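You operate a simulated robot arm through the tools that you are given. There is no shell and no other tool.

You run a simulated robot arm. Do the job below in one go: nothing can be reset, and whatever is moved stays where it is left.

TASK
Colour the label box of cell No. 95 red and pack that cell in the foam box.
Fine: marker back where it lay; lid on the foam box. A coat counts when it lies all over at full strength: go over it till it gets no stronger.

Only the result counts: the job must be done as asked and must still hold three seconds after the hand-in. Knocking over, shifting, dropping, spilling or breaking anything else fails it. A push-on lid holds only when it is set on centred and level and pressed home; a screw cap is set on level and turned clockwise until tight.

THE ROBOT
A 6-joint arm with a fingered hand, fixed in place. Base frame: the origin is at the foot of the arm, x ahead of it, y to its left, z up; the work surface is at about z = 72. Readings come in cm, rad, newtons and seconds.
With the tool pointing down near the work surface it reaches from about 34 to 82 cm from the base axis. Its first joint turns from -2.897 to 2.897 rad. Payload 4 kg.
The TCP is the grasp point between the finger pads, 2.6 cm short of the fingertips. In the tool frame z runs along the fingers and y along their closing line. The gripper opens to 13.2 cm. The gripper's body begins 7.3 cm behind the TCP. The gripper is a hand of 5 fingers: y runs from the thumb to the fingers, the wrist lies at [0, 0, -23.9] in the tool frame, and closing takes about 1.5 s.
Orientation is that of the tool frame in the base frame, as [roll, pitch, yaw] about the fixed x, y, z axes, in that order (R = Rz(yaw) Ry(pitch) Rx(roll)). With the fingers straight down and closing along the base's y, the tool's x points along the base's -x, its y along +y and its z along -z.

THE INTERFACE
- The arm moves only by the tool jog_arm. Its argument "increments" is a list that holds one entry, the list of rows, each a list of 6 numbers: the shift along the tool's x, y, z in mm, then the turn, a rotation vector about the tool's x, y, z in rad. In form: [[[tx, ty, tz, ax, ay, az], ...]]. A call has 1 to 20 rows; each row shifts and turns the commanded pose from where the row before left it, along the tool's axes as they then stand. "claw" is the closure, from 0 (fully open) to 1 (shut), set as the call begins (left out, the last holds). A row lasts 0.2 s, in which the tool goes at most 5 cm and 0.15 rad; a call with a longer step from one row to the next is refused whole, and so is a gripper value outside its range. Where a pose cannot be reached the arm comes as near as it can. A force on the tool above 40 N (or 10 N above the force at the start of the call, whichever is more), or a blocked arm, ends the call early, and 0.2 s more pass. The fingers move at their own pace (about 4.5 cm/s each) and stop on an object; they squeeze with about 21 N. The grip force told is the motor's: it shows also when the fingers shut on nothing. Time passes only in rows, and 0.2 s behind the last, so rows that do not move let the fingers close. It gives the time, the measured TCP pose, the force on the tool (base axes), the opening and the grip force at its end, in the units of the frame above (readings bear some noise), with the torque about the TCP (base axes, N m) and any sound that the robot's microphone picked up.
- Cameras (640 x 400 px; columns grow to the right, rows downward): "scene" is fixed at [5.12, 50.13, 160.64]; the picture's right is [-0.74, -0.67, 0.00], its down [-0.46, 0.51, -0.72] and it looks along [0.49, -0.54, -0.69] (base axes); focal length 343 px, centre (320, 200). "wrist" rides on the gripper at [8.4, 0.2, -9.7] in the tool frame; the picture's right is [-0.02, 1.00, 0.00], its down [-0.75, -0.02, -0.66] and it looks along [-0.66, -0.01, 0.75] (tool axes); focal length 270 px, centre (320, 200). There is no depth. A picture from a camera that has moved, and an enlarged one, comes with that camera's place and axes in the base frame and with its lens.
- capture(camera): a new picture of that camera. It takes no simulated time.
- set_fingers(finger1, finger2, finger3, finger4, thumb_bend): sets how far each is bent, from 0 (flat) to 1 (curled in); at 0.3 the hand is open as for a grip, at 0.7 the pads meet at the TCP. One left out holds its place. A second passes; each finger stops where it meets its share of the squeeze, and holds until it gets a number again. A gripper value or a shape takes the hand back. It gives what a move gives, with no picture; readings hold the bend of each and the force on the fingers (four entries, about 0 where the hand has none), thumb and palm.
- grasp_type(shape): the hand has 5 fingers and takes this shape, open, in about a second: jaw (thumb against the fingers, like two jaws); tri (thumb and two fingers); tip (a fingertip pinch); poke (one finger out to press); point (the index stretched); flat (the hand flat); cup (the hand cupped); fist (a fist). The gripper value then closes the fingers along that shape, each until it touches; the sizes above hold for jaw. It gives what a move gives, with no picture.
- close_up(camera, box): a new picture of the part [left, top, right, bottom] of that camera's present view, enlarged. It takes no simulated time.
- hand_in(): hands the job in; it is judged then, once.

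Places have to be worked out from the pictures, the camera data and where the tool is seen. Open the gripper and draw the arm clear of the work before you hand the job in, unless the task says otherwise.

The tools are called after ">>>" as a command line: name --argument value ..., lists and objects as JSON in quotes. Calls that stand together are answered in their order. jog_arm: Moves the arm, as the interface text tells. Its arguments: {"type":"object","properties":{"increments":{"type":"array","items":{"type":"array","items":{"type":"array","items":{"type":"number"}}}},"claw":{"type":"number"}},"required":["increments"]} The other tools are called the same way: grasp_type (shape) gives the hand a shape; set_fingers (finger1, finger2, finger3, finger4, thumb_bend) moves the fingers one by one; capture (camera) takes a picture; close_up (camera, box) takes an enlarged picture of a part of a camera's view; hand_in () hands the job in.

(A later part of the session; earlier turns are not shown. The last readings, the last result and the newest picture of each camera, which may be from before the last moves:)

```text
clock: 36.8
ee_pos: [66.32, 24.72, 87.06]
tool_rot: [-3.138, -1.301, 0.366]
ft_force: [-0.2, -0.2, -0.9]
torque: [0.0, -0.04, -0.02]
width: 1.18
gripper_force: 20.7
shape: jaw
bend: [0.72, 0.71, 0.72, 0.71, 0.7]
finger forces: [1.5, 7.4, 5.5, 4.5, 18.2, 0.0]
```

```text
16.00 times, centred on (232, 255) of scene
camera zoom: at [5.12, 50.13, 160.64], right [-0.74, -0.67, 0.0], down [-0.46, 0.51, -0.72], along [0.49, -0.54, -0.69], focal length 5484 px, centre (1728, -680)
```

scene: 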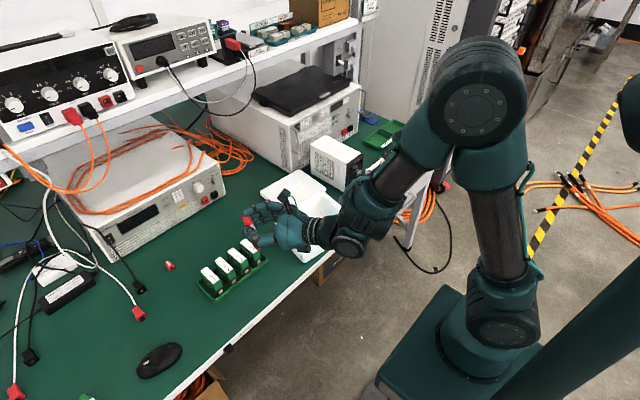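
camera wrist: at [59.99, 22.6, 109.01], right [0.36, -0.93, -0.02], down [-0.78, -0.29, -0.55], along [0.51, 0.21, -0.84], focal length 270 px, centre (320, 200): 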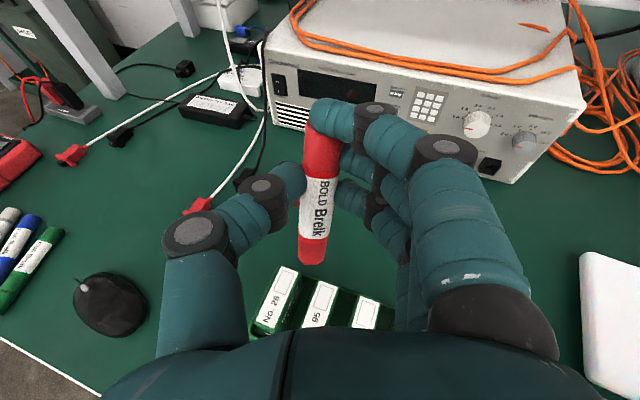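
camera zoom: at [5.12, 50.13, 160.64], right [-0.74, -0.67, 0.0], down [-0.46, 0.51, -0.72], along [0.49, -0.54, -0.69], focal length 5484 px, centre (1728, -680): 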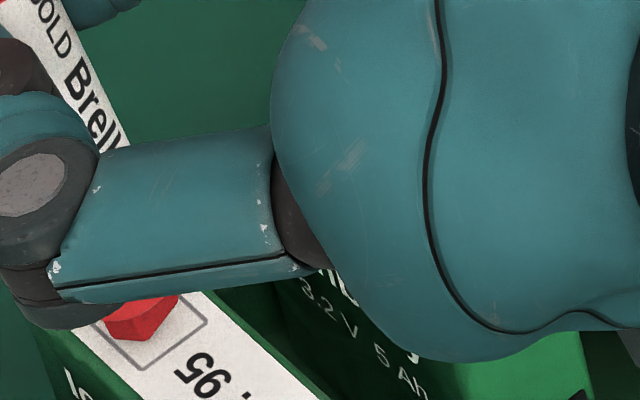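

Continuing down 2 mm with a 2 mm shift outward to stay in the middle of the box.

>>> jog_arm --increments '[[[0.5, 0.7, 1.9, 0, 0, 0], [-1, 0, 0.3, 0, 0, 0], [-1, 0, 0.3, 0, 0, 0], [0, 0, 0, 0, 0, 0], [0, 0, 0, 0, 0, 0]]]'

>>> close_up --camera "scene" --box '[220, 245, 244, 265]'

```text
clock: 38.0
ee_pos: [66.32, 24.58, 87.02]
tool_rot: [-3.139, -1.304, 0.367]
ft_force: [0.3, 0.1, 3.9]
torque: [0.0, -0.04, -0.02]
width: 1.19
gripper_force: 20.6
shape: jaw
bend: [0.72, 0.71, 0.72, 0.71, 0.7]
finger forces: [2.0, 7.4, 5.7, 4.5, 18.4, 0.0]
```

```text
16.00 times, centred on (232, 255) of scene
camera zoom: at [5.12, 50.13, 160.64], right [-0.74, -0.67, 0.0], down [-0.46, 0.51, -0.72], along [0.49, -0.54, -0.69], focal length 5484 px, centre (1728, -680)
```

zoom: 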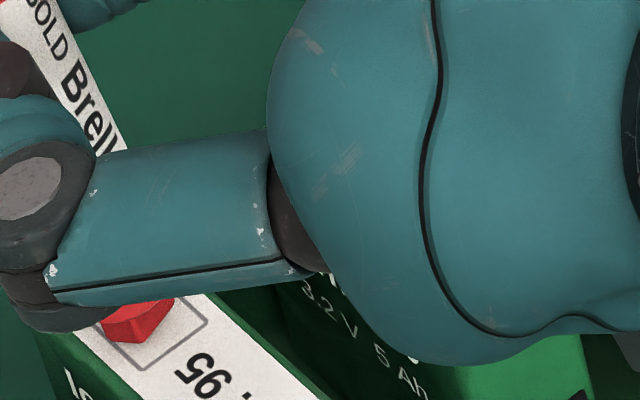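

Contact: 3.9 N upward, with the nib on the box near its middle. I rub it along x: 6 mm inward, then 16 mm outward, and look at the mark.

>>> jog_arm --increments '[[[-0.1, 1.2, -0.4, 0, 0, 0], [-0.5, -0.7, -1.8, 0, 0, 0], [-0.5, -0.7, -1.8, 0, 0, 0], [-0.5, -0.7, -1.8, 0, 0, 0], [0.5, 0.7, 1.8, 0, 0, 0], [0.5, 0.7, 1.8, 0, 0, 0], [0.5, 0.7, 1.8, 0, 0, 0], [0.5, 0.7, 1.8, 0, 0, 0], [0.5, 0.7, 1.8, 0, 0, 0], [0.5, 0.7, 1.8, 0, 0, 0], [0.5, 0.7, 1.8, 0, 0, 0], [0, 0, 0, 0, 0, 0]]]'

>>> close_up --camera "scene" --box '[220, 245, 244, 265]'

>>> close_up --camera "wrist" --box '[240, 200, 420, 340]'

```text
clock: 40.6
ee_pos: [67.33, 24.71, 86.95]
tool_rot: [-3.138, -1.3, 0.367]
ft_force: [-1.3, -0.1, 1.8]
torque: [0.0, 0.03, 0.01]
width: 1.16
gripper_force: 21.3
shape: jaw
bend: [0.72, 0.71, 0.71, 0.71, 0.71]
finger forces: [1.7, 7.4, 5.7, 5.1, 19.3, 0.0]
```

```text
16.00 times, centred on (232, 255) of scene
camera zoom: at [5.12, 50.13, 160.64], right [-0.74, -0.67, 0.0], down [-0.46, 0.51, -0.72], along [0.49, -0.54, -0.69], focal length 5484 px, centre (1728, -680)
```

zoom: 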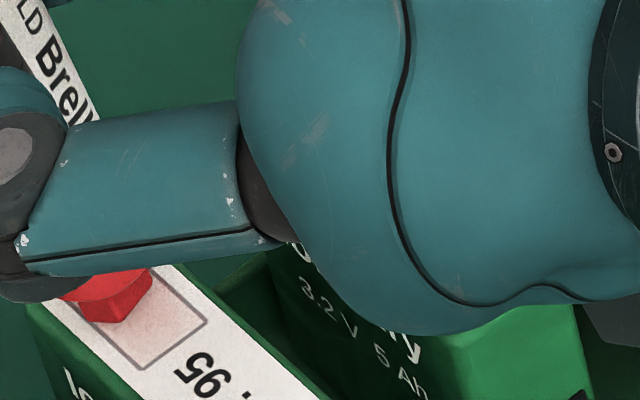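

```text
2.86 times, centred on (330, 270) of wrist
camera zoom: at [60.87, 21.96, 97.63], right [0.36, -0.93, -0.02], down [-0.78, -0.29, -0.55], along [0.51, 0.21, -0.84], focal length 772 px, centre (291, 0)
```

zoom: 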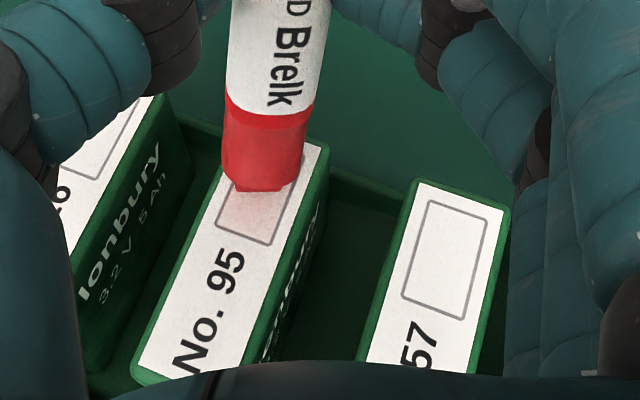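

The nib marks well: a pink first coat within the box. I press slightly more and go over it back and forth, with small sideways shifts.

>>> jog_arm --increments '[[[-0.4, 0, 0.1, 0, 0, 0], [0.1, -1.2, 0.5, 0, 0, 0], [-0.5, -0.7, -1.8, 0, 0, 0], [-0.5, -0.7, -1.8, 0, 0, 0], [-0.5, -0.7, -1.8, 0, 0, 0], [-0.5, -0.7, -1.8, 0, 0, 0], [-0.5, -0.7, -1.8, 0, 0, 0], [-0.5, -0.7, -1.8, 0, 0, 0], [-0.5, -0.7, -1.8, 0, 0, 0], [-0.5, -0.7, -1.8, 0, 0, 0], [-0.2, 2.4, -0.9, 0, 0, 0], [0.5, 0.7, 1.8, 0, 0, 0], [0.5, 0.7, 1.8, 0, 0, 0], [0.5, 0.7, 1.8, 0, 0, 0], [0.5, 0.7, 1.8, 0, 0, 0], [0.5, 0.7, 1.8, 0, 0, 0], [0.5, 0.7, 1.8, 0, 0, 0], [0.5, 0.7, 1.8, 0, 0, 0], [0.5, 0.7, 1.8, 0, 0, 0], [0.1, -1.2, 0.4, 0, 0, 0]]]'

>>> close_up --camera "scene" --box '[220, 245, 244, 265]'

>>> close_up --camera "wrist" --box '[240, 200, 420, 340]'

```text
clock: 44.8
ee_pos: [67.19, 24.52, 86.83]
tool_rot: [3.141, -1.3, 0.367]
ft_force: [-0.5, -0.2, 16.8]
torque: [-0.01, 0.04, 0.0]
width: 1.18
gripper_force: 21.0
shape: jaw
bend: [0.72, 0.71, 0.71, 0.72, 0.71]
finger forces: [5.6, 7.7, 6.7, 6.0, 22.2, 0.0]
```

```text
16.00 times, centred on (232, 255) of scene
camera zoom: at [5.12, 50.13, 160.64], right [-0.74, -0.67, 0.0], down [-0.46, 0.51, -0.72], along [0.49, -0.54, -0.69], focal length 5484 px, centre (1728, -680)
```

zoom: 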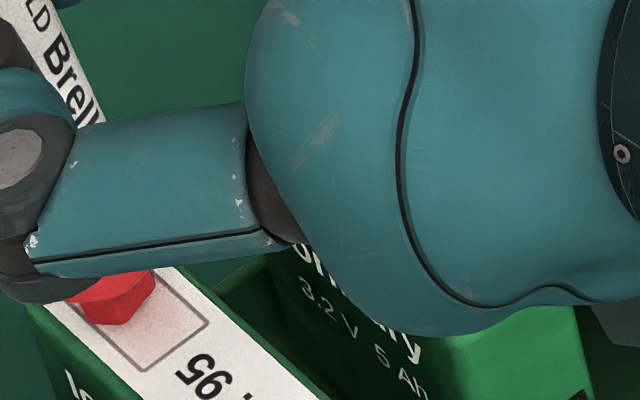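

```text
2.86 times, centred on (330, 270) of wrist
camera zoom: at [60.82, 21.85, 97.52], right [0.36, -0.93, -0.02], down [-0.79, -0.29, -0.55], along [0.51, 0.21, -0.84], focal length 772 px, centre (291, 0)
```

zoom: 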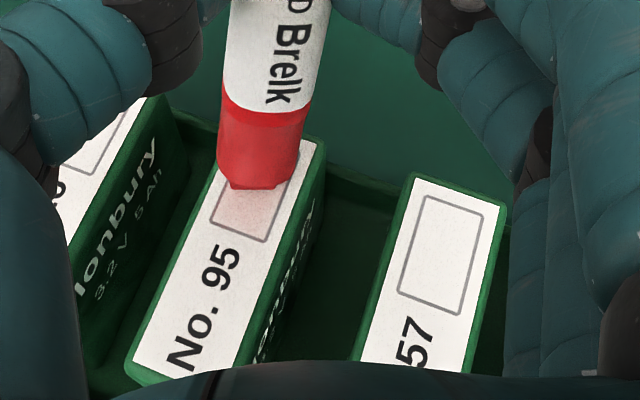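

The force rose to 16.8 N, too hard. I ease off, lifting 1.5 cm and moving 3 cm outward so that the wrist camera sees the whole box.

>>> jog_arm --increments '[[[5, 0, -1.3, 0, 0, 0], [10, 0, -2.7, 0, 0, 0], [3.7, 5.4, 13.5, 0, 0, 0], [3.7, 5.4, 13.5, 0, 0, 0], [0, 0, 0, 0, 0, 0], [0, 0, 0, 0, 0, 0]]]'

>>> close_up --camera "wrist" --box '[260, 250, 380, 340]'

>>> close_up --camera "scene" --box '[220, 245, 244, 265]'

```text
clock: 46.2
ee_pos: [70.28, 24.66, 88.25]
tool_rot: [-3.137, -1.301, 0.365]
ft_force: [-0.4, -0.6, -0.7]
torque: [0.02, 0.01, -0.01]
width: 1.19
gripper_force: 20.6
shape: jaw
bend: [0.72, 0.71, 0.71, 0.71, 0.71]
finger forces: [2.8, 6.8, 6.7, 5.3, 19.3, 0.0]
```

```text
4.44 times, centred on (320, 295) of wrist
camera zoom: at [63.83, 21.91, 99.05], right [0.36, -0.93, -0.02], down [-0.78, -0.29, -0.55], along [0.51, 0.21, -0.84], focal length 1201 px, centre (320, -222)
```

zoom: 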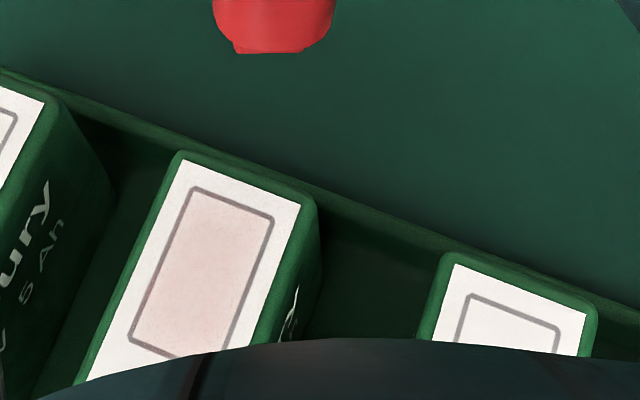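

```text
16.00 times, centred on (232, 255) of scene
camera zoom: at [5.12, 50.13, 160.64], right [-0.74, -0.67, 0.0], down [-0.46, 0.51, -0.72], along [0.49, -0.54, -0.69], focal length 5484 px, centre (1728, -680)
```

zoom: 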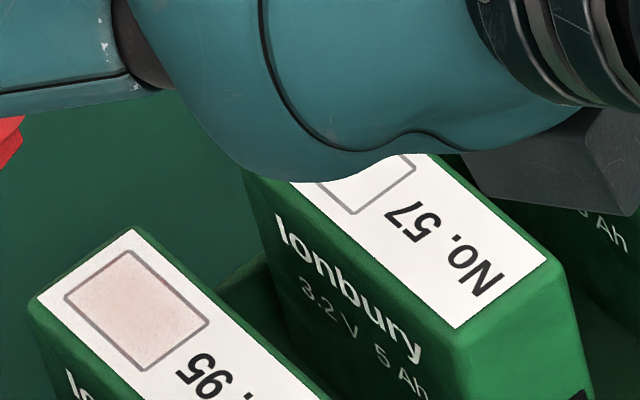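

The coat lies evenly over the whole box but is still faint, so it needs many more passes. I return just above the surface and re-find contact gently.

>>> jog_arm --increments '[[[-3.7, -5.4, -13.5, 0, 0, 0], [-3.7, -5.4, -13.5, 0, 0, 0], [-10, 0, 2.7, 0, 0, 0], [-4, 0, 1.1, 0, 0, 0], [-0.4, 0, 0.1, 0, 0, 0], [0, 0, 0, 0, 0, 0], [0, 0, 0, 0, 0, 0]]]'

```text
clock: 47.8
ee_pos: [67.23, 24.57, 86.96]
tool_rot: [-3.138, -1.3, 0.365]
ft_force: [0.3, -0.9, -0.8]
torque: [0.01, 0.0, 0.01]
width: 1.21
gripper_force: 21.0
shape: jaw
bend: [0.72, 0.71, 0.71, 0.71, 0.71]
finger forces: [2.9, 6.8, 6.7, 5.2, 19.3, 0.1]
```

No contact yet; two small steps further down.

>>> jog_arm --increments '[[[-0.3, 0, 0.1, 0, 0, 0], [0, 0, 0, 0, 0, 0], [0, 0, 0, 0, 0, 0]]]'

>>> jog_arm --increments '[[[-0.2, 0, 0, 0, 0, 0], [0, 0, 0, 0, 0, 0], [0, 0, 0, 0, 0, 0]]]'

```text
clock: 48.6
ee_pos: [67.34, 24.6, 86.96]
tool_rot: [-3.138, -1.3, 0.367]
ft_force: [0.0, 0.5, -0.5]
torque: [0.02, -0.03, -0.01]
width: 1.16
gripper_force: 20.9
shape: jaw
bend: [0.72, 0.71, 0.71, 0.71, 0.71]
finger forces: [2.7, 6.8, 6.7, 5.2, 19.2, 0.0]
```

```text
clock: 49.4
ee_pos: [67.32, 24.47, 86.85]
tool_rot: [-3.137, -1.302, 0.366]
ft_force: [0.4, -0.7, 2.0]
torque: [0.05, -0.01, 0.0]
width: 1.18
gripper_force: 20.8
shape: jaw
bend: [0.72, 0.71, 0.71, 0.71, 0.71]
finger forces: [3.5, 6.9, 6.5, 4.9, 19.5, 0.1]
```

Contact at 2 N. I scrub the box back and forth at this level with slightly more pressure.

>>> jog_arm --increments '[[[0.02, -1.12, 0.45, 0, 0, 0], [-1, -1.44, -3.6, 0, 0, 0], [-1, -1.44, -3.6, 0, 0, 0], [-1, -1.44, -3.6, 0, 0, 0], [-1, -1.44, -3.6, 0, 0, 0], [1, 1.44, 3.6, 0, 0, 0], [1, 1.44, 3.6, 0, 0, 0], [1, 1.44, 3.6, 0, 0, 0], [1, 1.44, 3.6, 0, 0, 0], [-0.23, 2.24, -0.83, 0, 0, 0], [-1, -1.44, -3.6, 0, 0, 0], [-1, -1.44, -3.6, 0, 0, 0], [-1, -1.44, -3.6, 0, 0, 0], [-1, -1.44, -3.6, 0, 0, 0], [1, 1.44, 3.6, 0, 0, 0], [1, 1.44, 3.6, 0, 0, 0], [1, 1.44, 3.6, 0, 0, 0], [1, 1.44, 3.6, 0, 0, 0], [0.12, -1.12, 0.42, 0, 0, 0], [0, 0, 0, 0, 0, 0]]]'

>>> close_up --camera "scene" --box '[220, 245, 244, 265]'

>>> close_up --camera "wrist" --box '[270, 230, 390, 320]'

```text
clock: 53.6
ee_pos: [67.37, 24.45, 86.77]
tool_rot: [-3.137, -1.302, 0.366]
ft_force: [-2.9, -0.9, 7.7]
torque: [-0.03, 0.27, 0.05]
width: 1.19
gripper_force: 20.9
shape: jaw
bend: [0.71, 0.71, 0.72, 0.72, 0.71]
finger forces: [4.8, 8.2, 6.8, 5.7, 22.5, 0.0]
```

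```text
16.00 times, centred on (232, 255) of scene
camera zoom: at [5.12, 50.13, 160.64], right [-0.74, -0.67, 0.0], down [-0.46, 0.51, -0.72], along [0.49, -0.54, -0.69], focal length 5484 px, centre (1728, -680)
```

zoom: 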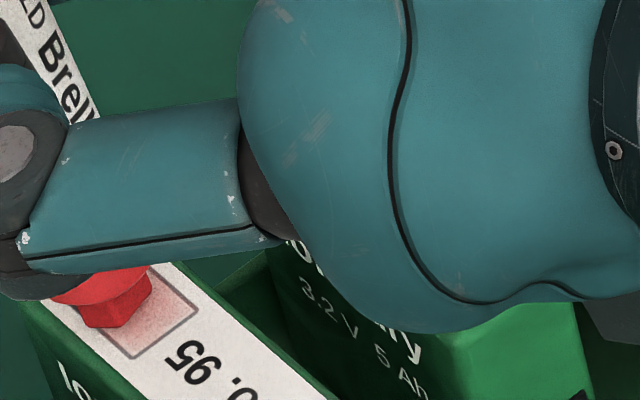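

```text
4.44 times, centred on (330, 275) of wrist
camera zoom: at [60.94, 21.91, 97.57], right [0.36, -0.93, -0.02], down [-0.78, -0.29, -0.55], along [0.51, 0.21, -0.84], focal length 1201 px, centre (276, -133)
```

zoom: 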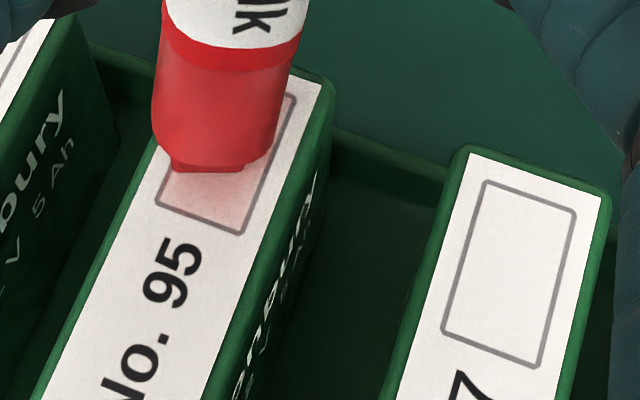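

The coat grew stronger, but the friction pushed cell 95 a few mm along +x within its tray place. I ease the pressure by 0.2 mm and re-centre 2 mm toward -y, then read the force.

>>> jog_arm --increments '[[[0, 1.87, -0.74, 0, 0, 0], [0, 0, 0, 0, 0, 0], [0, 0, 0, 0, 0, 0]]]'

>>> close_up --camera "scene" --box '[190, 225, 280, 305]'

>>> close_up --camera "wrist" --box '[250, 200, 430, 335]'

```text
clock: 54.4
ee_pos: [67.4, 24.35, 86.92]
tool_rot: [-3.134, -1.301, 0.366]
ft_force: [-3.1, 0.2, 6.5]
torque: [0.13, 0.26, 0.04]
width: 1.19
gripper_force: 21.0
shape: jaw
bend: [0.71, 0.71, 0.72, 0.72, 0.71]
finger forces: [4.6, 8.8, 6.2, 4.4, 23.5, 0.1]
```

```text
5.00 times, centred on (235, 265) of scene
camera zoom: at [5.12, 50.13, 160.64], right [-0.74, -0.67, 0.0], down [-0.46, 0.51, -0.72], along [0.49, -0.54, -0.69], focal length 1714 px, centre (745, -125)
```

zoom: 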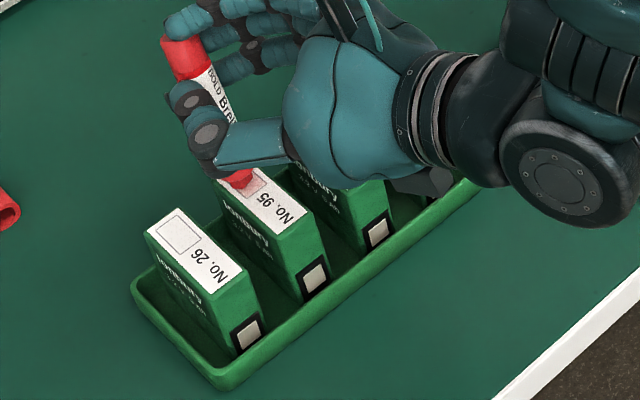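

```text
2.96 times, centred on (340, 268) of wrist
camera zoom: at [60.95, 21.71, 97.57], right [0.36, -0.93, -0.02], down [-0.78, -0.29, -0.55], along [0.51, 0.21, -0.84], focal length 801 px, centre (261, 0)
```

zoom: 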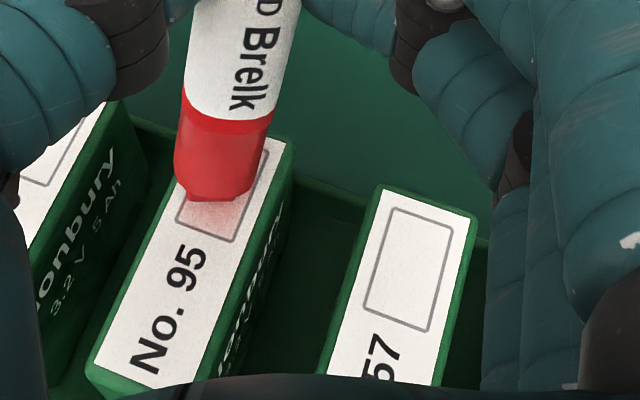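

The marker holds but swings a little in the grip under friction. I lift 1.2 mm to release the strain and come back down lightly, with a 2 mm shift toward -y for centring.

>>> jog_arm --increments '[[[1.2, 0, -0.3, 0, 0, 0], [-0.19, 1.87, -0.69, 0, 0, 0], [0, 0, 0, 0, 0, 0], [0, 0, 0, 0, 0, 0]]]'

>>> jog_arm --increments '[[[-0.7, 0, 0.2, 0, 0, 0], [0, 0, 0, 0, 0, 0], [0, 0, 0, 0, 0, 0]]]'

>>> close_up --camera "wrist" --box '[250, 200, 430, 335]'

```text
clock: 55.4
ee_pos: [67.34, 24.21, 87.01]
tool_rot: [-3.138, -1.301, 0.367]
ft_force: [0.8, -0.9, -0.4]
torque: [0.04, -0.03, -0.01]
width: 1.19
gripper_force: 21.1
shape: jaw
bend: [0.72, 0.71, 0.71, 0.71, 0.71]
finger forces: [3.6, 7.2, 6.8, 5.1, 19.5, 0.1]
```

```text
clock: 56.2
ee_pos: [67.29, 24.15, 86.95]
tool_rot: [-3.137, -1.301, 0.368]
ft_force: [-0.4, 0.1, 0.4]
torque: [-0.02, 0.01, 0.03]
width: 1.2
gripper_force: 21.4
shape: jaw
bend: [0.72, 0.71, 0.71, 0.71, 0.71]
finger forces: [3.6, 7.2, 6.7, 5.1, 19.6, 0.1]
```

```text
2.96 times, centred on (340, 268) of wrist
camera zoom: at [60.91, 21.54, 97.64], right [0.36, -0.93, -0.02], down [-0.78, -0.29, -0.55], along [0.51, 0.21, -0.84], focal length 801 px, centre (261, 0)
```

zoom: 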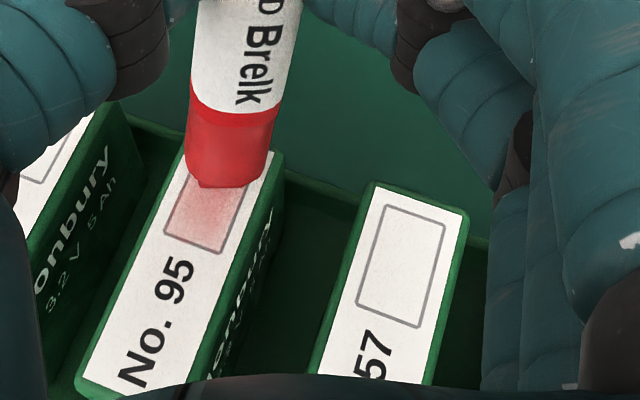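

Now centred and just at the surface, at the far end of the box. I press 0.3 mm and scrub 14 mm inward and back, several times.

>>> jog_arm --increments '[[[-0.3, 0, 0.08, 0, 0, 0], [-0.87, -1.26, -3.15, 0, 0, 0], [-0.87, -1.26, -3.15, 0, 0, 0], [-0.87, -1.26, -3.15, 0, 0, 0], [-0.87, -1.26, -3.15, 0, 0, 0], [0.87, 1.26, 3.15, 0, 0, 0], [0.87, 1.26, 3.15, 0, 0, 0], [0.87, 1.26, 3.15, 0, 0, 0], [0.87, 1.26, 3.15, 0, 0, 0], [0, 0, 0, 0, 0, 0]]]'

>>> close_up --camera "wrist" --box '[250, 200, 430, 335]'

>>> close_up --camera "scene" --box '[220, 245, 244, 265]'

```text
clock: 58.4
ee_pos: [67.26, 24.19, 86.85]
tool_rot: [-3.138, -1.302, 0.367]
ft_force: [-1.2, -0.2, 2.8]
torque: [0.0, 0.07, 0.0]
width: 1.17
gripper_force: 21.4
shape: jaw
bend: [0.72, 0.71, 0.71, 0.71, 0.71]
finger forces: [4.1, 8.0, 6.1, 4.5, 20.4, 0.0]
```

```text
2.96 times, centred on (340, 268) of wrist
camera zoom: at [60.8, 21.53, 97.6], right [0.36, -0.93, -0.02], down [-0.78, -0.29, -0.55], along [0.51, 0.21, -0.84], focal length 801 px, centre (261, 0)
```

zoom: 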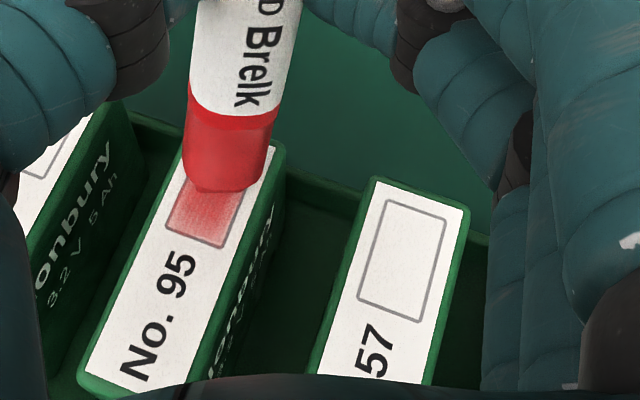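

```text
16.00 times, centred on (232, 255) of scene
camera zoom: at [5.12, 50.13, 160.64], right [-0.74, -0.67, 0.0], down [-0.46, 0.51, -0.72], along [0.49, -0.54, -0.69], focal length 5484 px, centre (1728, -680)
```

zoom: 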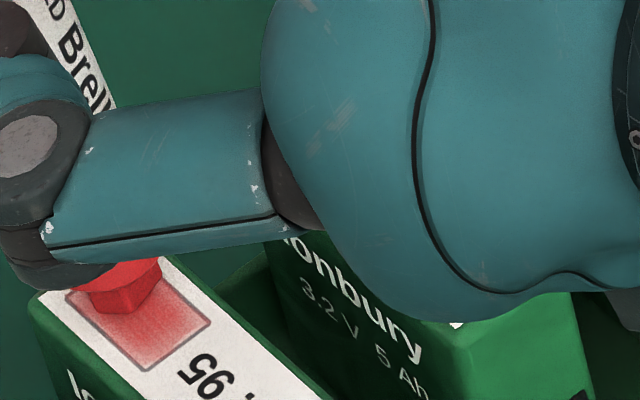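

Much stronger now at a light 3 N, and the cell is back at its place. I carry on with more passes, shifted ±1 mm sideways.

>>> jog_arm --increments '[[[0.1, -0.93, 0.35, 0, 0, 0], [-0.87, -1.26, -3.15, 0, 0, 0], [-0.87, -1.26, -3.15, 0, 0, 0], [-0.87, -1.26, -3.15, 0, 0, 0], [-0.87, -1.26, -3.15, 0, 0, 0], [0.87, 1.26, 3.15, 0, 0, 0], [0.87, 1.26, 3.15, 0, 0, 0], [0.87, 1.26, 3.15, 0, 0, 0], [0.87, 1.26, 3.15, 0, 0, 0], [-0.2, 1.87, -0.7, 0, 0, 0], [-0.87, -1.26, -3.15, 0, 0, 0], [-0.87, -1.26, -3.15, 0, 0, 0], [-0.87, -1.26, -3.15, 0, 0, 0], [-0.87, -1.26, -3.15, 0, 0, 0], [0.87, 1.26, 3.15, 0, 0, 0], [0.87, 1.26, 3.15, 0, 0, 0], [0.87, 1.26, 3.15, 0, 0, 0], [0.87, 1.26, 3.15, 0, 0, 0], [0.1, -0.93, 0.35, 0, 0, 0], [0, 0, 0, 0, 0, 0]]]'

>>> close_up --camera "wrist" --box '[250, 200, 430, 335]'

>>> close_up --camera "scene" --box '[220, 245, 244, 265]'

```text
clock: 62.6
ee_pos: [67.32, 24.16, 86.87]
tool_rot: [-3.139, -1.301, 0.368]
ft_force: [-1.8, -0.7, 2.1]
torque: [-0.04, 0.13, 0.0]
width: 1.17
gripper_force: 21.2
shape: jaw
bend: [0.72, 0.71, 0.71, 0.72, 0.71]
finger forces: [4.0, 8.0, 6.3, 5.0, 20.3, 0.0]
```

```text
2.96 times, centred on (340, 268) of wrist
camera zoom: at [60.9, 21.5, 97.57], right [0.36, -0.93, -0.02], down [-0.78, -0.29, -0.55], along [0.51, 0.21, -0.84], focal length 801 px, centre (261, 0)
```

zoom: 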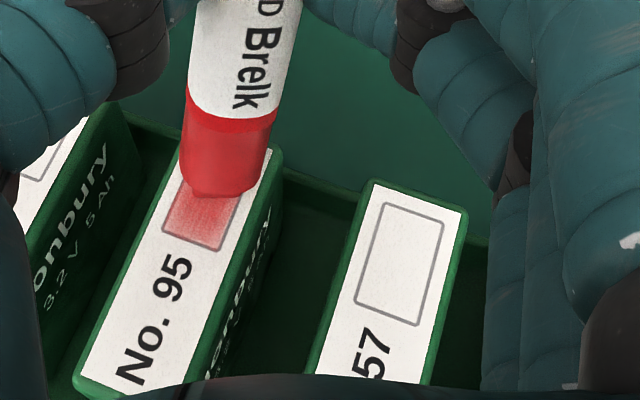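

```text
16.00 times, centred on (232, 255) of scene
camera zoom: at [5.12, 50.13, 160.64], right [-0.74, -0.67, 0.0], down [-0.46, 0.51, -0.72], along [0.49, -0.54, -0.69], focal length 5484 px, centre (1728, -680)
```

zoom: 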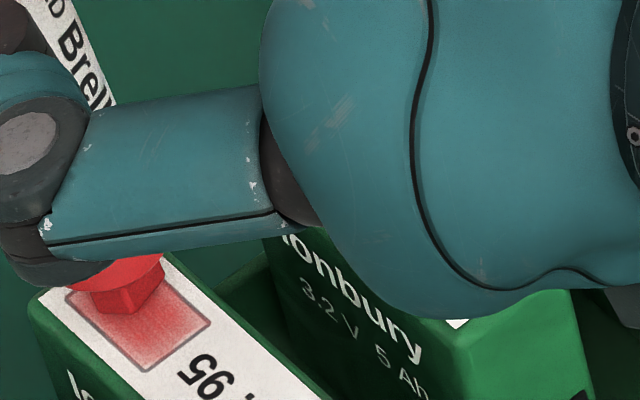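

It is getting redder; I go on with longer passes (16 mm) to reach the near end as well.

>>> jog_arm --increments '[[[0.1, -0.93, 0.35, 0, 0, 0], [-1, -1.44, -3.6, 0, 0, 0], [-1, -1.44, -3.6, 0, 0, 0], [-1, -1.44, -3.6, 0, 0, 0], [-1, -1.44, -3.6, 0, 0, 0], [1, 1.44, 3.6, 0, 0, 0], [1, 1.44, 3.6, 0, 0, 0], [1, 1.44, 3.6, 0, 0, 0], [1, 1.44, 3.6, 0, 0, 0], [-0.2, 1.87, -0.7, 0, 0, 0], [-1, -1.44, -3.6, 0, 0, 0], [-1, -1.44, -3.6, 0, 0, 0], [-1, -1.44, -3.6, 0, 0, 0], [-1, -1.44, -3.6, 0, 0, 0], [1, 1.44, 3.6, 0, 0, 0], [1, 1.44, 3.6, 0, 0, 0], [1, 1.44, 3.6, 0, 0, 0], [1, 1.44, 3.6, 0, 0, 0], [0.1, -0.93, 0.35, 0, 0, 0], [0, 0, 0, 0, 0, 0]]]'

>>> jog_arm --increments '[[[0.1, -0.93, 0.35, 0, 0, 0], [-1, -1.44, -3.6, 0, 0, 0], [-1, -1.44, -3.6, 0, 0, 0], [-1, -1.44, -3.6, 0, 0, 0], [-1, -1.44, -3.6, 0, 0, 0], [1, 1.44, 3.6, 0, 0, 0], [1, 1.44, 3.6, 0, 0, 0], [1, 1.44, 3.6, 0, 0, 0], [1, 1.44, 3.6, 0, 0, 0], [-0.2, 1.87, -0.7, 0, 0, 0], [-1, -1.44, -3.6, 0, 0, 0], [-1, -1.44, -3.6, 0, 0, 0], [-1, -1.44, -3.6, 0, 0, 0], [-1, -1.44, -3.6, 0, 0, 0], [1, 1.44, 3.6, 0, 0, 0], [1, 1.44, 3.6, 0, 0, 0], [1, 1.44, 3.6, 0, 0, 0], [1, 1.44, 3.6, 0, 0, 0], [0.1, -0.93, 0.35, 0, 0, 0], [0, 0, 0, 0, 0, 0]]]'

>>> close_up --camera "wrist" --box '[250, 200, 430, 335]'

>>> close_up --camera "scene" --box '[220, 245, 244, 265]'

```text
clock: 66.8
ee_pos: [67.4, 24.23, 86.86]
tool_rot: [-3.138, -1.3, 0.366]
ft_force: [-0.5, -0.1, 0.4]
torque: [-0.05, 0.03, 0.02]
width: 1.18
gripper_force: 21.1
shape: jaw
bend: [0.72, 0.71, 0.71, 0.71, 0.71]
finger forces: [3.4, 7.7, 6.1, 4.7, 19.2, 0.1]
```

```text
clock: 71.0
ee_pos: [67.37, 24.27, 87.02]
tool_rot: [-3.138, -1.302, 0.365]
ft_force: [0.5, -0.7, 2.6]
torque: [-0.05, -0.05, -0.01]
width: 1.18
gripper_force: 20.9
shape: jaw
bend: [0.72, 0.71, 0.71, 0.71, 0.71]
finger forces: [3.7, 7.5, 6.4, 4.9, 18.9, 0.0]
```

```text
2.96 times, centred on (340, 268) of wrist
camera zoom: at [60.88, 21.54, 97.62], right [0.36, -0.93, -0.02], down [-0.78, -0.29, -0.55], along [0.51, 0.21, -0.83], focal length 801 px, centre (261, 0)
```

zoom: 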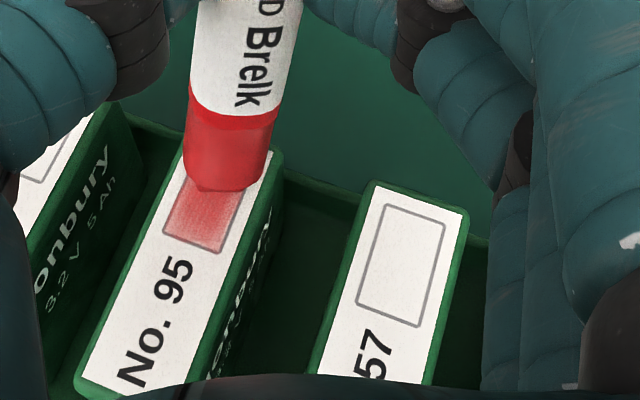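

```text
16.00 times, centred on (232, 255) of scene
camera zoom: at [5.12, 50.13, 160.64], right [-0.74, -0.67, 0.0], down [-0.46, 0.51, -0.72], along [0.49, -0.54, -0.69], focal length 5484 px, centre (1728, -680)
```

zoom: 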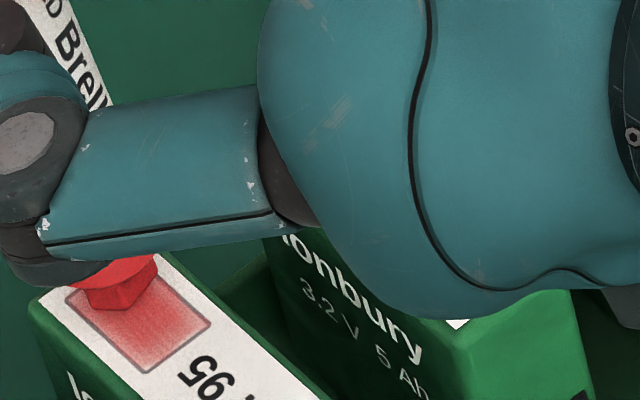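

Force has dropped to around 1 N, so I press 0.15 mm more and continue the passes.

>>> jog_arm --increments '[[[-0.05, -0.93, 0.39, 0, 0, 0], [-1, -1.44, -3.6, 0, 0, 0], [-1, -1.44, -3.6, 0, 0, 0], [-1, -1.44, -3.6, 0, 0, 0], [-1, -1.44, -3.6, 0, 0, 0], [1, 1.44, 3.6, 0, 0, 0], [1, 1.44, 3.6, 0, 0, 0], [1, 1.44, 3.6, 0, 0, 0], [1, 1.44, 3.6, 0, 0, 0], [-0.2, 1.87, -0.7, 0, 0, 0], [-1, -1.44, -3.6, 0, 0, 0], [-1, -1.44, -3.6, 0, 0, 0], [-1, -1.44, -3.6, 0, 0, 0], [-1, -1.44, -3.6, 0, 0, 0], [1, 1.44, 3.6, 0, 0, 0], [1, 1.44, 3.6, 0, 0, 0], [1, 1.44, 3.6, 0, 0, 0], [1, 1.44, 3.6, 0, 0, 0], [0.1, -0.93, 0.35, 0, 0, 0], [0, 0, 0, 0, 0, 0]]]'

>>> close_up --camera "wrist" --box '[250, 200, 430, 335]'

>>> close_up --camera "scene" --box '[220, 245, 244, 265]'

```text
clock: 75.2
ee_pos: [67.22, 24.23, 86.91]
tool_rot: [-3.139, -1.301, 0.366]
ft_force: [1.0, -1.1, 0.3]
torque: [-0.02, 0.0, 0.03]
width: 1.15
gripper_force: 20.8
shape: jaw
bend: [0.72, 0.71, 0.71, 0.71, 0.71]
finger forces: [3.2, 7.7, 6.1, 4.6, 18.9, 0.1]
```

```text
2.96 times, centred on (340, 268) of wrist
camera zoom: at [60.87, 21.45, 97.63], right [0.36, -0.93, -0.02], down [-0.78, -0.29, -0.55], along [0.51, 0.21, -0.84], focal length 801 px, centre (261, 0)
```

zoom: 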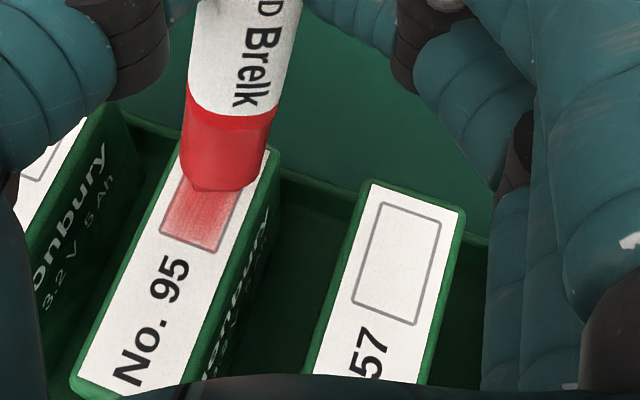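

```text
16.00 times, centred on (232, 255) of scene
camera zoom: at [5.12, 50.13, 160.64], right [-0.74, -0.67, 0.0], down [-0.46, 0.51, -0.72], along [0.49, -0.54, -0.69], focal length 5484 px, centre (1728, -680)
```

zoom: 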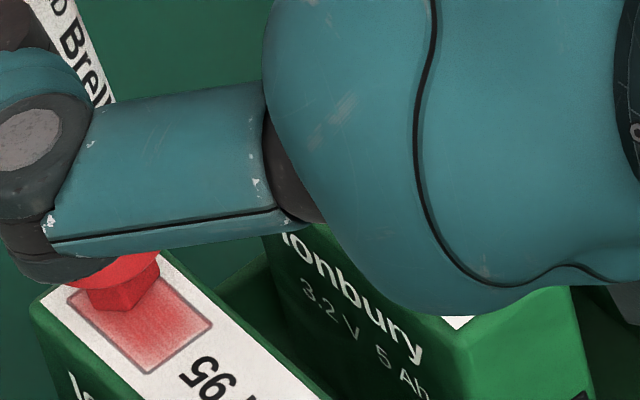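

The near end lags slightly and the force fell to zero at the end, so I press 0.3 mm more and repeat.

>>> jog_arm --increments '[[[-0.3, 0, 0.08, 0, 0, 0], [-1, -1.44, -3.6, 0, 0, 0], [-1, -1.44, -3.6, 0, 0, 0], [-1, -1.44, -3.6, 0, 0, 0], [-1, -1.44, -3.6, 0, 0, 0], [0, 0, 0, 0, 0, 0]]]'

>>> close_up --camera "wrist" --box '[250, 200, 430, 335]'

>>> close_up --camera "scene" --box '[220, 245, 244, 265]'

```text
clock: 76.6
ee_pos: [65.7, 24.12, 86.91]
tool_rot: [-3.14, -1.304, 0.369]
ft_force: [4.2, -0.2, 11.8]
torque: [0.06, -0.45, -0.02]
width: 1.15
gripper_force: 20.5
shape: jaw
bend: [0.72, 0.71, 0.71, 0.71, 0.71]
finger forces: [6.2, 7.0, 5.9, 4.5, 17.8, 0.0]
```

```text
2.96 times, centred on (340, 268) of wrist
camera zoom: at [59.26, 21.43, 97.63], right [0.36, -0.93, -0.02], down [-0.78, -0.29, -0.55], along [0.51, 0.21, -0.83], focal length 801 px, centre (261, 0)
```

zoom: 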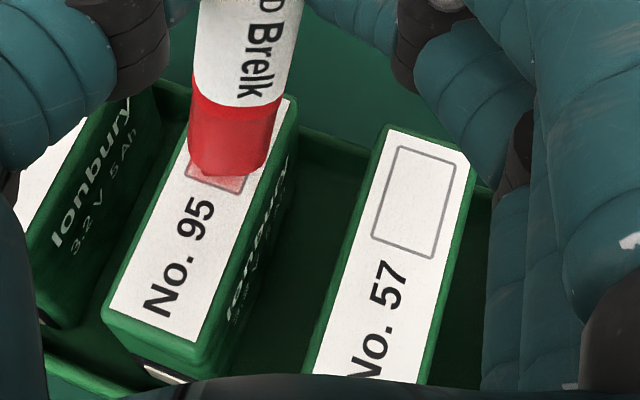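

```text
16.00 times, centred on (232, 255) of scene
camera zoom: at [5.12, 50.13, 160.64], right [-0.74, -0.67, 0.0], down [-0.46, 0.51, -0.72], along [0.49, -0.54, -0.69], focal length 5484 px, centre (1728, -680)
```

zoom: 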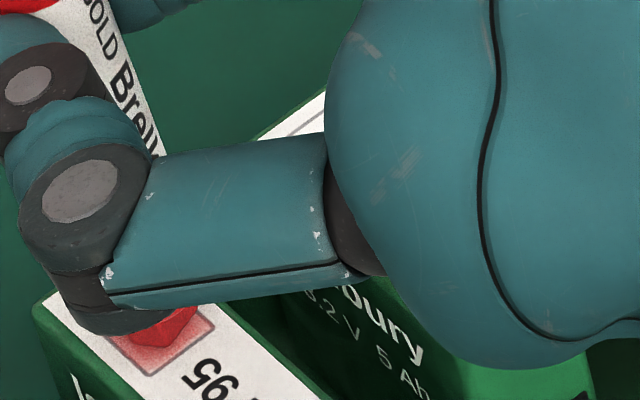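

At this end the nib lags by a few mm and pushes with 12 N. I ease 0.2 mm and go 5 mm further to cover the near edge, then stroke it back and forth there.

>>> jog_arm --increments '[[[0.2, 0, -0.05, 0, 0, 0], [-0.6, -0.9, -2.25, 0, 0, 0], [-0.6, -0.9, -2.25, 0, 0, 0], [0.6, 0.9, 2.25, 0, 0, 0], [0.6, 0.9, 2.25, 0, 0, 0], [0.6, 0.9, 2.25, 0, 0, 0], [0.6, 0.9, 2.25, 0, 0, 0], [-0.1, 0.93, -0.35, 0, 0, 0], [-0.6, -0.9, -2.25, 0, 0, 0], [-0.6, -0.9, -2.25, 0, 0, 0], [-0.6, -0.9, -2.25, 0, 0, 0], [-0.6, -0.9, -2.25, 0, 0, 0], [0.2, -1.87, 0.7, 0, 0, 0], [0.6, 0.9, 2.25, 0, 0, 0], [0.6, 0.9, 2.25, 0, 0, 0], [0.6, 0.9, 2.25, 0, 0, 0], [0.6, 0.9, 2.25, 0, 0, 0], [0.6, 0.9, 2.25, 0, 0, 0], [0.6, 0.9, 2.25, 0, 0, 0], [0.6, 0.9, 2.25, 0, 0, 0]]]'

>>> close_up --camera "wrist" --box '[250, 200, 430, 335]'

>>> close_up --camera "scene" --box '[220, 245, 244, 265]'

```text
clock: 80.8
ee_pos: [67.01, 24.18, 86.85]
tool_rot: [-3.14, -1.3, 0.367]
ft_force: [-1.5, -1.1, 4.3]
torque: [0.04, 0.19, -0.01]
width: 1.19
gripper_force: 21.2
shape: jaw
bend: [0.71, 0.71, 0.71, 0.72, 0.71]
finger forces: [4.8, 8.5, 6.7, 4.5, 21.6, 0.0]
```

```text
2.96 times, centred on (340, 268) of wrist
camera zoom: at [60.5, 21.54, 97.52], right [0.36, -0.93, -0.02], down [-0.79, -0.29, -0.55], along [0.51, 0.21, -0.84], focal length 801 px, centre (261, 0)
```

zoom: 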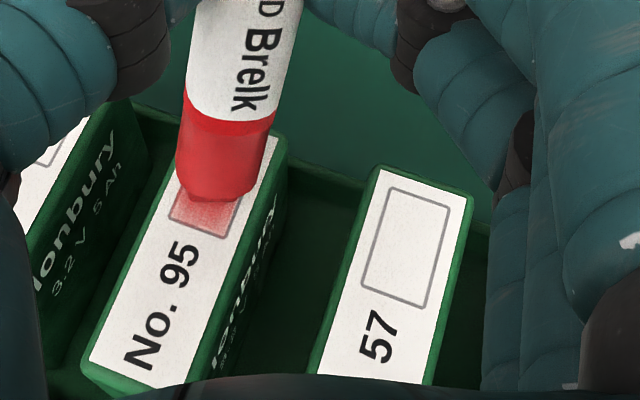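

```text
16.00 times, centred on (232, 255) of scene
camera zoom: at [5.12, 50.13, 160.64], right [-0.74, -0.67, 0.0], down [-0.46, 0.51, -0.72], along [0.49, -0.54, -0.69], focal length 5484 px, centre (1728, -680)
```

zoom: 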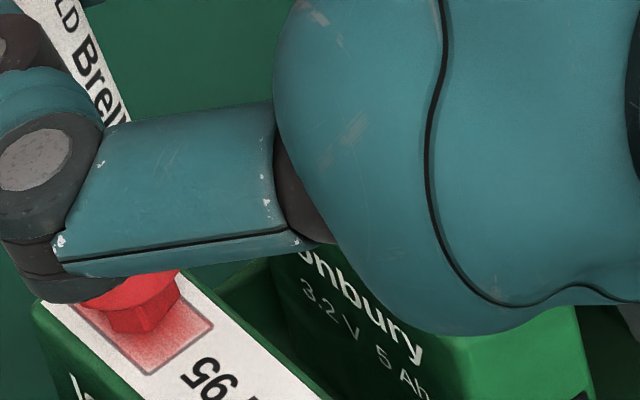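

The last 3 mm at the near end is paler since the nib lags. I make strokes that go about 5 mm further inward.

>>> jog_arm --increments '[[[-0.75, -1.08, -2.7, 0, 0, 0], [-0.75, -1.08, -2.7, 0, 0, 0], [-0.75, -1.08, -2.7, 0, 0, 0], [-0.75, -1.08, -2.7, 0, 0, 0], [-0.75, -1.08, -2.7, 0, 0, 0], [-0.75, -1.08, -2.7, 0, 0, 0], [-0.75, -1.08, -2.7, 0, 0, 0], [0, 0, 0, 0, 0, 0]]]'

>>> close_up --camera "wrist" --box '[250, 200, 430, 335]'

>>> close_up --camera "scene" --box '[190, 225, 280, 305]'

```text
clock: 82.6
ee_pos: [64.71, 24.16, 86.91]
tool_rot: [-3.14, -1.303, 0.368]
ft_force: [3.9, -0.3, 7.8]
torque: [0.08, -0.35, -0.02]
width: 1.15
gripper_force: 21.3
shape: jaw
bend: [0.72, 0.71, 0.71, 0.71, 0.71]
finger forces: [6.5, 7.2, 6.3, 4.3, 18.4, 0.1]
```

```text
2.96 times, centred on (340, 268) of wrist
camera zoom: at [58.34, 21.53, 97.63], right [0.36, -0.93, -0.02], down [-0.78, -0.29, -0.55], along [0.51, 0.21, -0.83], focal length 801 px, centre (261, 0)
```

zoom: 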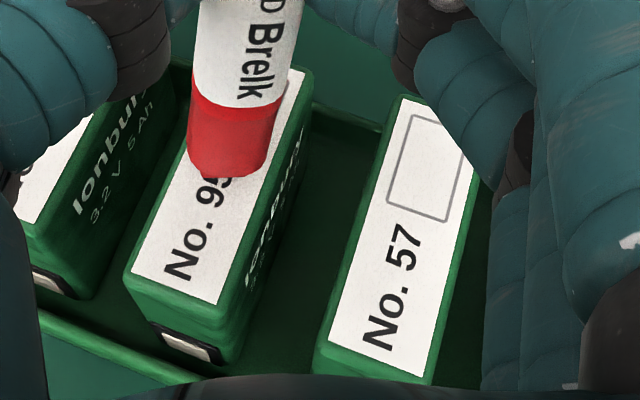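

```text
5.00 times, centred on (235, 265) of scene
camera zoom: at [5.12, 50.13, 160.64], right [-0.74, -0.67, 0.0], down [-0.46, 0.51, -0.72], along [0.49, -0.54, -0.69], focal length 1714 px, centre (745, -125)
```

zoom: 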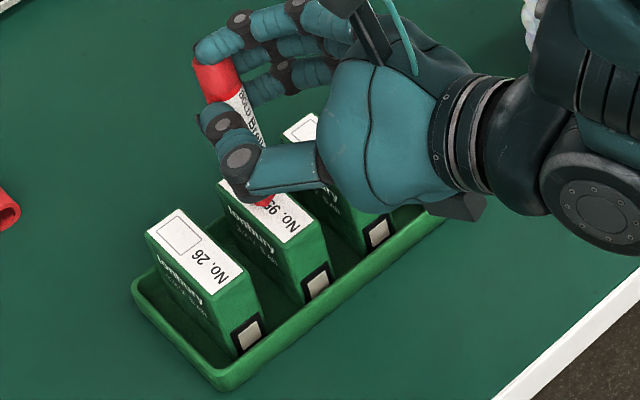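

That passes well beyond the near edge. Now full passes between about x 64.8 and 67.6 at this pressure, with sideways shifts.

>>> jog_arm --increments '[[[0.87, 1.26, 3.15, 0, 0, 0], [0.87, 1.26, 3.15, 0, 0, 0], [0.87, 1.26, 3.15, 0, 0, 0], [0.87, 1.26, 3.15, 0, 0, 0], [-0.87, -1.26, -3.15, 0, 0, 0], [-0.87, -1.26, -3.15, 0, 0, 0], [-0.87, -1.26, -3.15, 0, 0, 0], [-0.1, 0.93, -0.35, 0, 0, 0], [0.87, 1.26, 3.15, 0, 0, 0], [0.87, 1.26, 3.15, 0, 0, 0], [0.87, 1.26, 3.15, 0, 0, 0], [0.87, 1.26, 3.15, 0, 0, 0], [0.87, 1.26, 3.15, 0, 0, 0], [0.87, 1.26, 3.15, 0, 0, 0], [0.87, 1.26, 3.15, 0, 0, 0], [0, 0, 0, 0, 0, 0]]]'

>>> close_up --camera "wrist" --box '[250, 200, 430, 335]'

>>> close_up --camera "scene" --box '[220, 245, 244, 265]'

```text
clock: 86.0
ee_pos: [67.64, 24.07, 86.86]
tool_rot: [-3.136, -1.301, 0.366]
ft_force: [-1.0, 0.7, 0.0]
torque: [-0.02, 0.02, -0.02]
width: 1.16
gripper_force: 20.5
shape: jaw
bend: [0.72, 0.71, 0.71, 0.71, 0.71]
finger forces: [3.8, 7.9, 6.5, 4.6, 19.9, 0.0]
```

```text
2.96 times, centred on (340, 268) of wrist
camera zoom: at [61.27, 21.42, 97.58], right [0.36, -0.93, -0.02], down [-0.78, -0.29, -0.55], along [0.51, 0.21, -0.84], focal length 801 px, centre (261, 0)
```

zoom: 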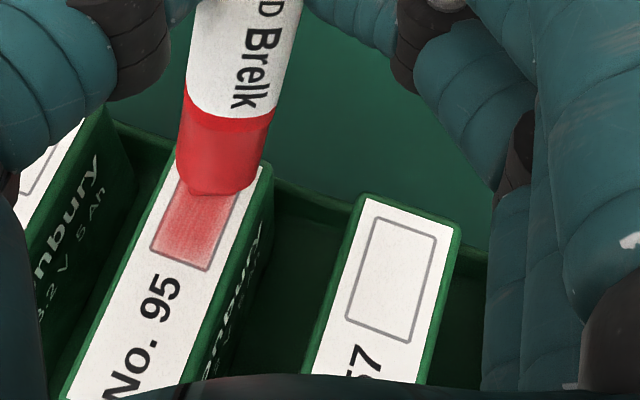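

```text
16.00 times, centred on (232, 255) of scene
camera zoom: at [5.12, 50.13, 160.64], right [-0.74, -0.67, 0.0], down [-0.46, 0.51, -0.72], along [0.49, -0.54, -0.69], focal length 5484 px, centre (1728, -680)
```

zoom: 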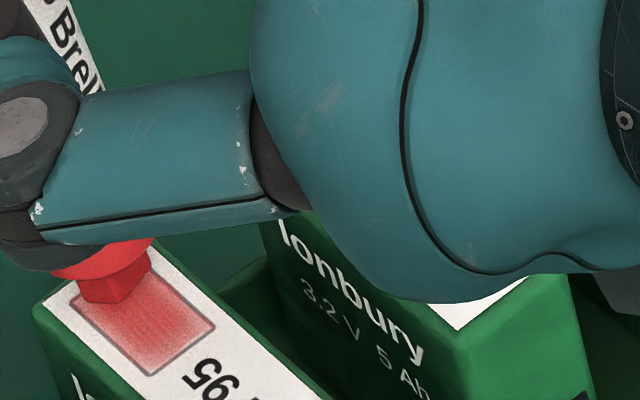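

Clearly better. I keep going: full-length passes, slightly more pressure, shifted sideways each time.

>>> jog_arm --increments '[[[-0.1, 0, 0.03, 0, 0, 0], [-1, -1.44, -3.6, 0, 0, 0], [-1, -1.44, -3.6, 0, 0, 0], [-1, -1.44, -3.6, 0, 0, 0], [-1, -1.44, -3.6, 0, 0, 0], [-1, -1.44, -3.6, 0, 0, 0], [-1, -1.44, -3.6, 0, 0, 0], [-1, -1.44, -3.6, 0, 0, 0], [-0.1, 0.93, -0.35, 0, 0, 0], [1, 1.44, 3.6, 0, 0, 0], [1, 1.44, 3.6, 0, 0, 0], [1, 1.44, 3.6, 0, 0, 0], [1, 1.44, 3.6, 0, 0, 0], [1, 1.44, 3.6, 0, 0, 0], [1, 1.44, 3.6, 0, 0, 0], [1, 1.44, 3.6, 0, 0, 0], [0.2, -1.87, 0.7, 0, 0, 0], [0, 0, 0, 0, 0, 0]]]'

>>> jog_arm --increments '[[[0, 0, 0, 0, 0, 0], [-1, -1.44, -3.6, 0, 0, 0], [-1, -1.44, -3.6, 0, 0, 0], [-1, -1.44, -3.6, 0, 0, 0], [-1, -1.44, -3.6, 0, 0, 0], [-1, -1.44, -3.6, 0, 0, 0], [-1, -1.44, -3.6, 0, 0, 0], [-1, -1.44, -3.6, 0, 0, 0], [0.1, -0.93, 0.35, 0, 0, 0], [1, 1.44, 3.6, 0, 0, 0], [1, 1.44, 3.6, 0, 0, 0], [1, 1.44, 3.6, 0, 0, 0], [1, 1.44, 3.6, 0, 0, 0], [1, 1.44, 3.6, 0, 0, 0], [1, 1.44, 3.6, 0, 0, 0], [1, 1.44, 3.6, 0, 0, 0], [-0.2, 1.87, -0.7, 0, 0, 0], [0, 0, 0, 0, 0, 0]]]'

>>> close_up --camera "wrist" --box '[250, 200, 430, 335]'

>>> close_up --camera "scene" --box '[220, 245, 244, 265]'

```text
clock: 89.8
ee_pos: [67.66, 24.16, 86.83]
tool_rot: [-3.14, -1.299, 0.368]
ft_force: [-0.6, -0.7, 1.4]
torque: [-0.07, 0.05, 0.02]
width: 1.2
gripper_force: 21.1
shape: jaw
bend: [0.72, 0.71, 0.71, 0.72, 0.71]
finger forces: [4.3, 7.6, 6.9, 4.6, 19.5, 0.0]
```

```text
clock: 93.6
ee_pos: [67.49, 24.03, 86.84]
tool_rot: [-3.135, -1.3, 0.365]
ft_force: [-0.6, 1.1, 1.8]
torque: [0.07, 0.02, 0.0]
width: 1.16
gripper_force: 20.9
shape: jaw
bend: [0.72, 0.71, 0.71, 0.72, 0.71]
finger forces: [4.1, 8.6, 5.7, 4.2, 20.1, 0.1]
```

```text
2.96 times, centred on (340, 268) of wrist
camera zoom: at [61.14, 21.42, 97.58], right [0.36, -0.93, -0.02], down [-0.78, -0.29, -0.55], along [0.51, 0.21, -0.84], focal length 801 px, centre (261, 0)
```

zoom: 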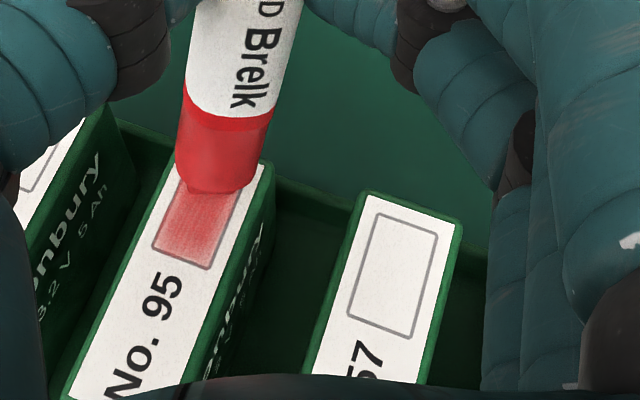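

```text
16.00 times, centred on (232, 255) of scene
camera zoom: at [5.12, 50.13, 160.64], right [-0.74, -0.67, 0.0], down [-0.46, 0.51, -0.72], along [0.49, -0.54, -0.69], focal length 5484 px, centre (1728, -680)
```

zoom: 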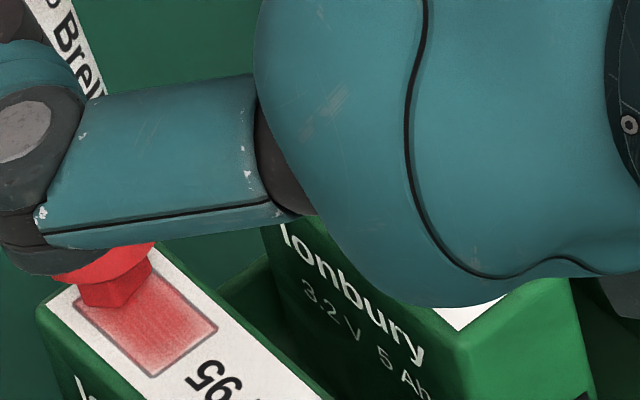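

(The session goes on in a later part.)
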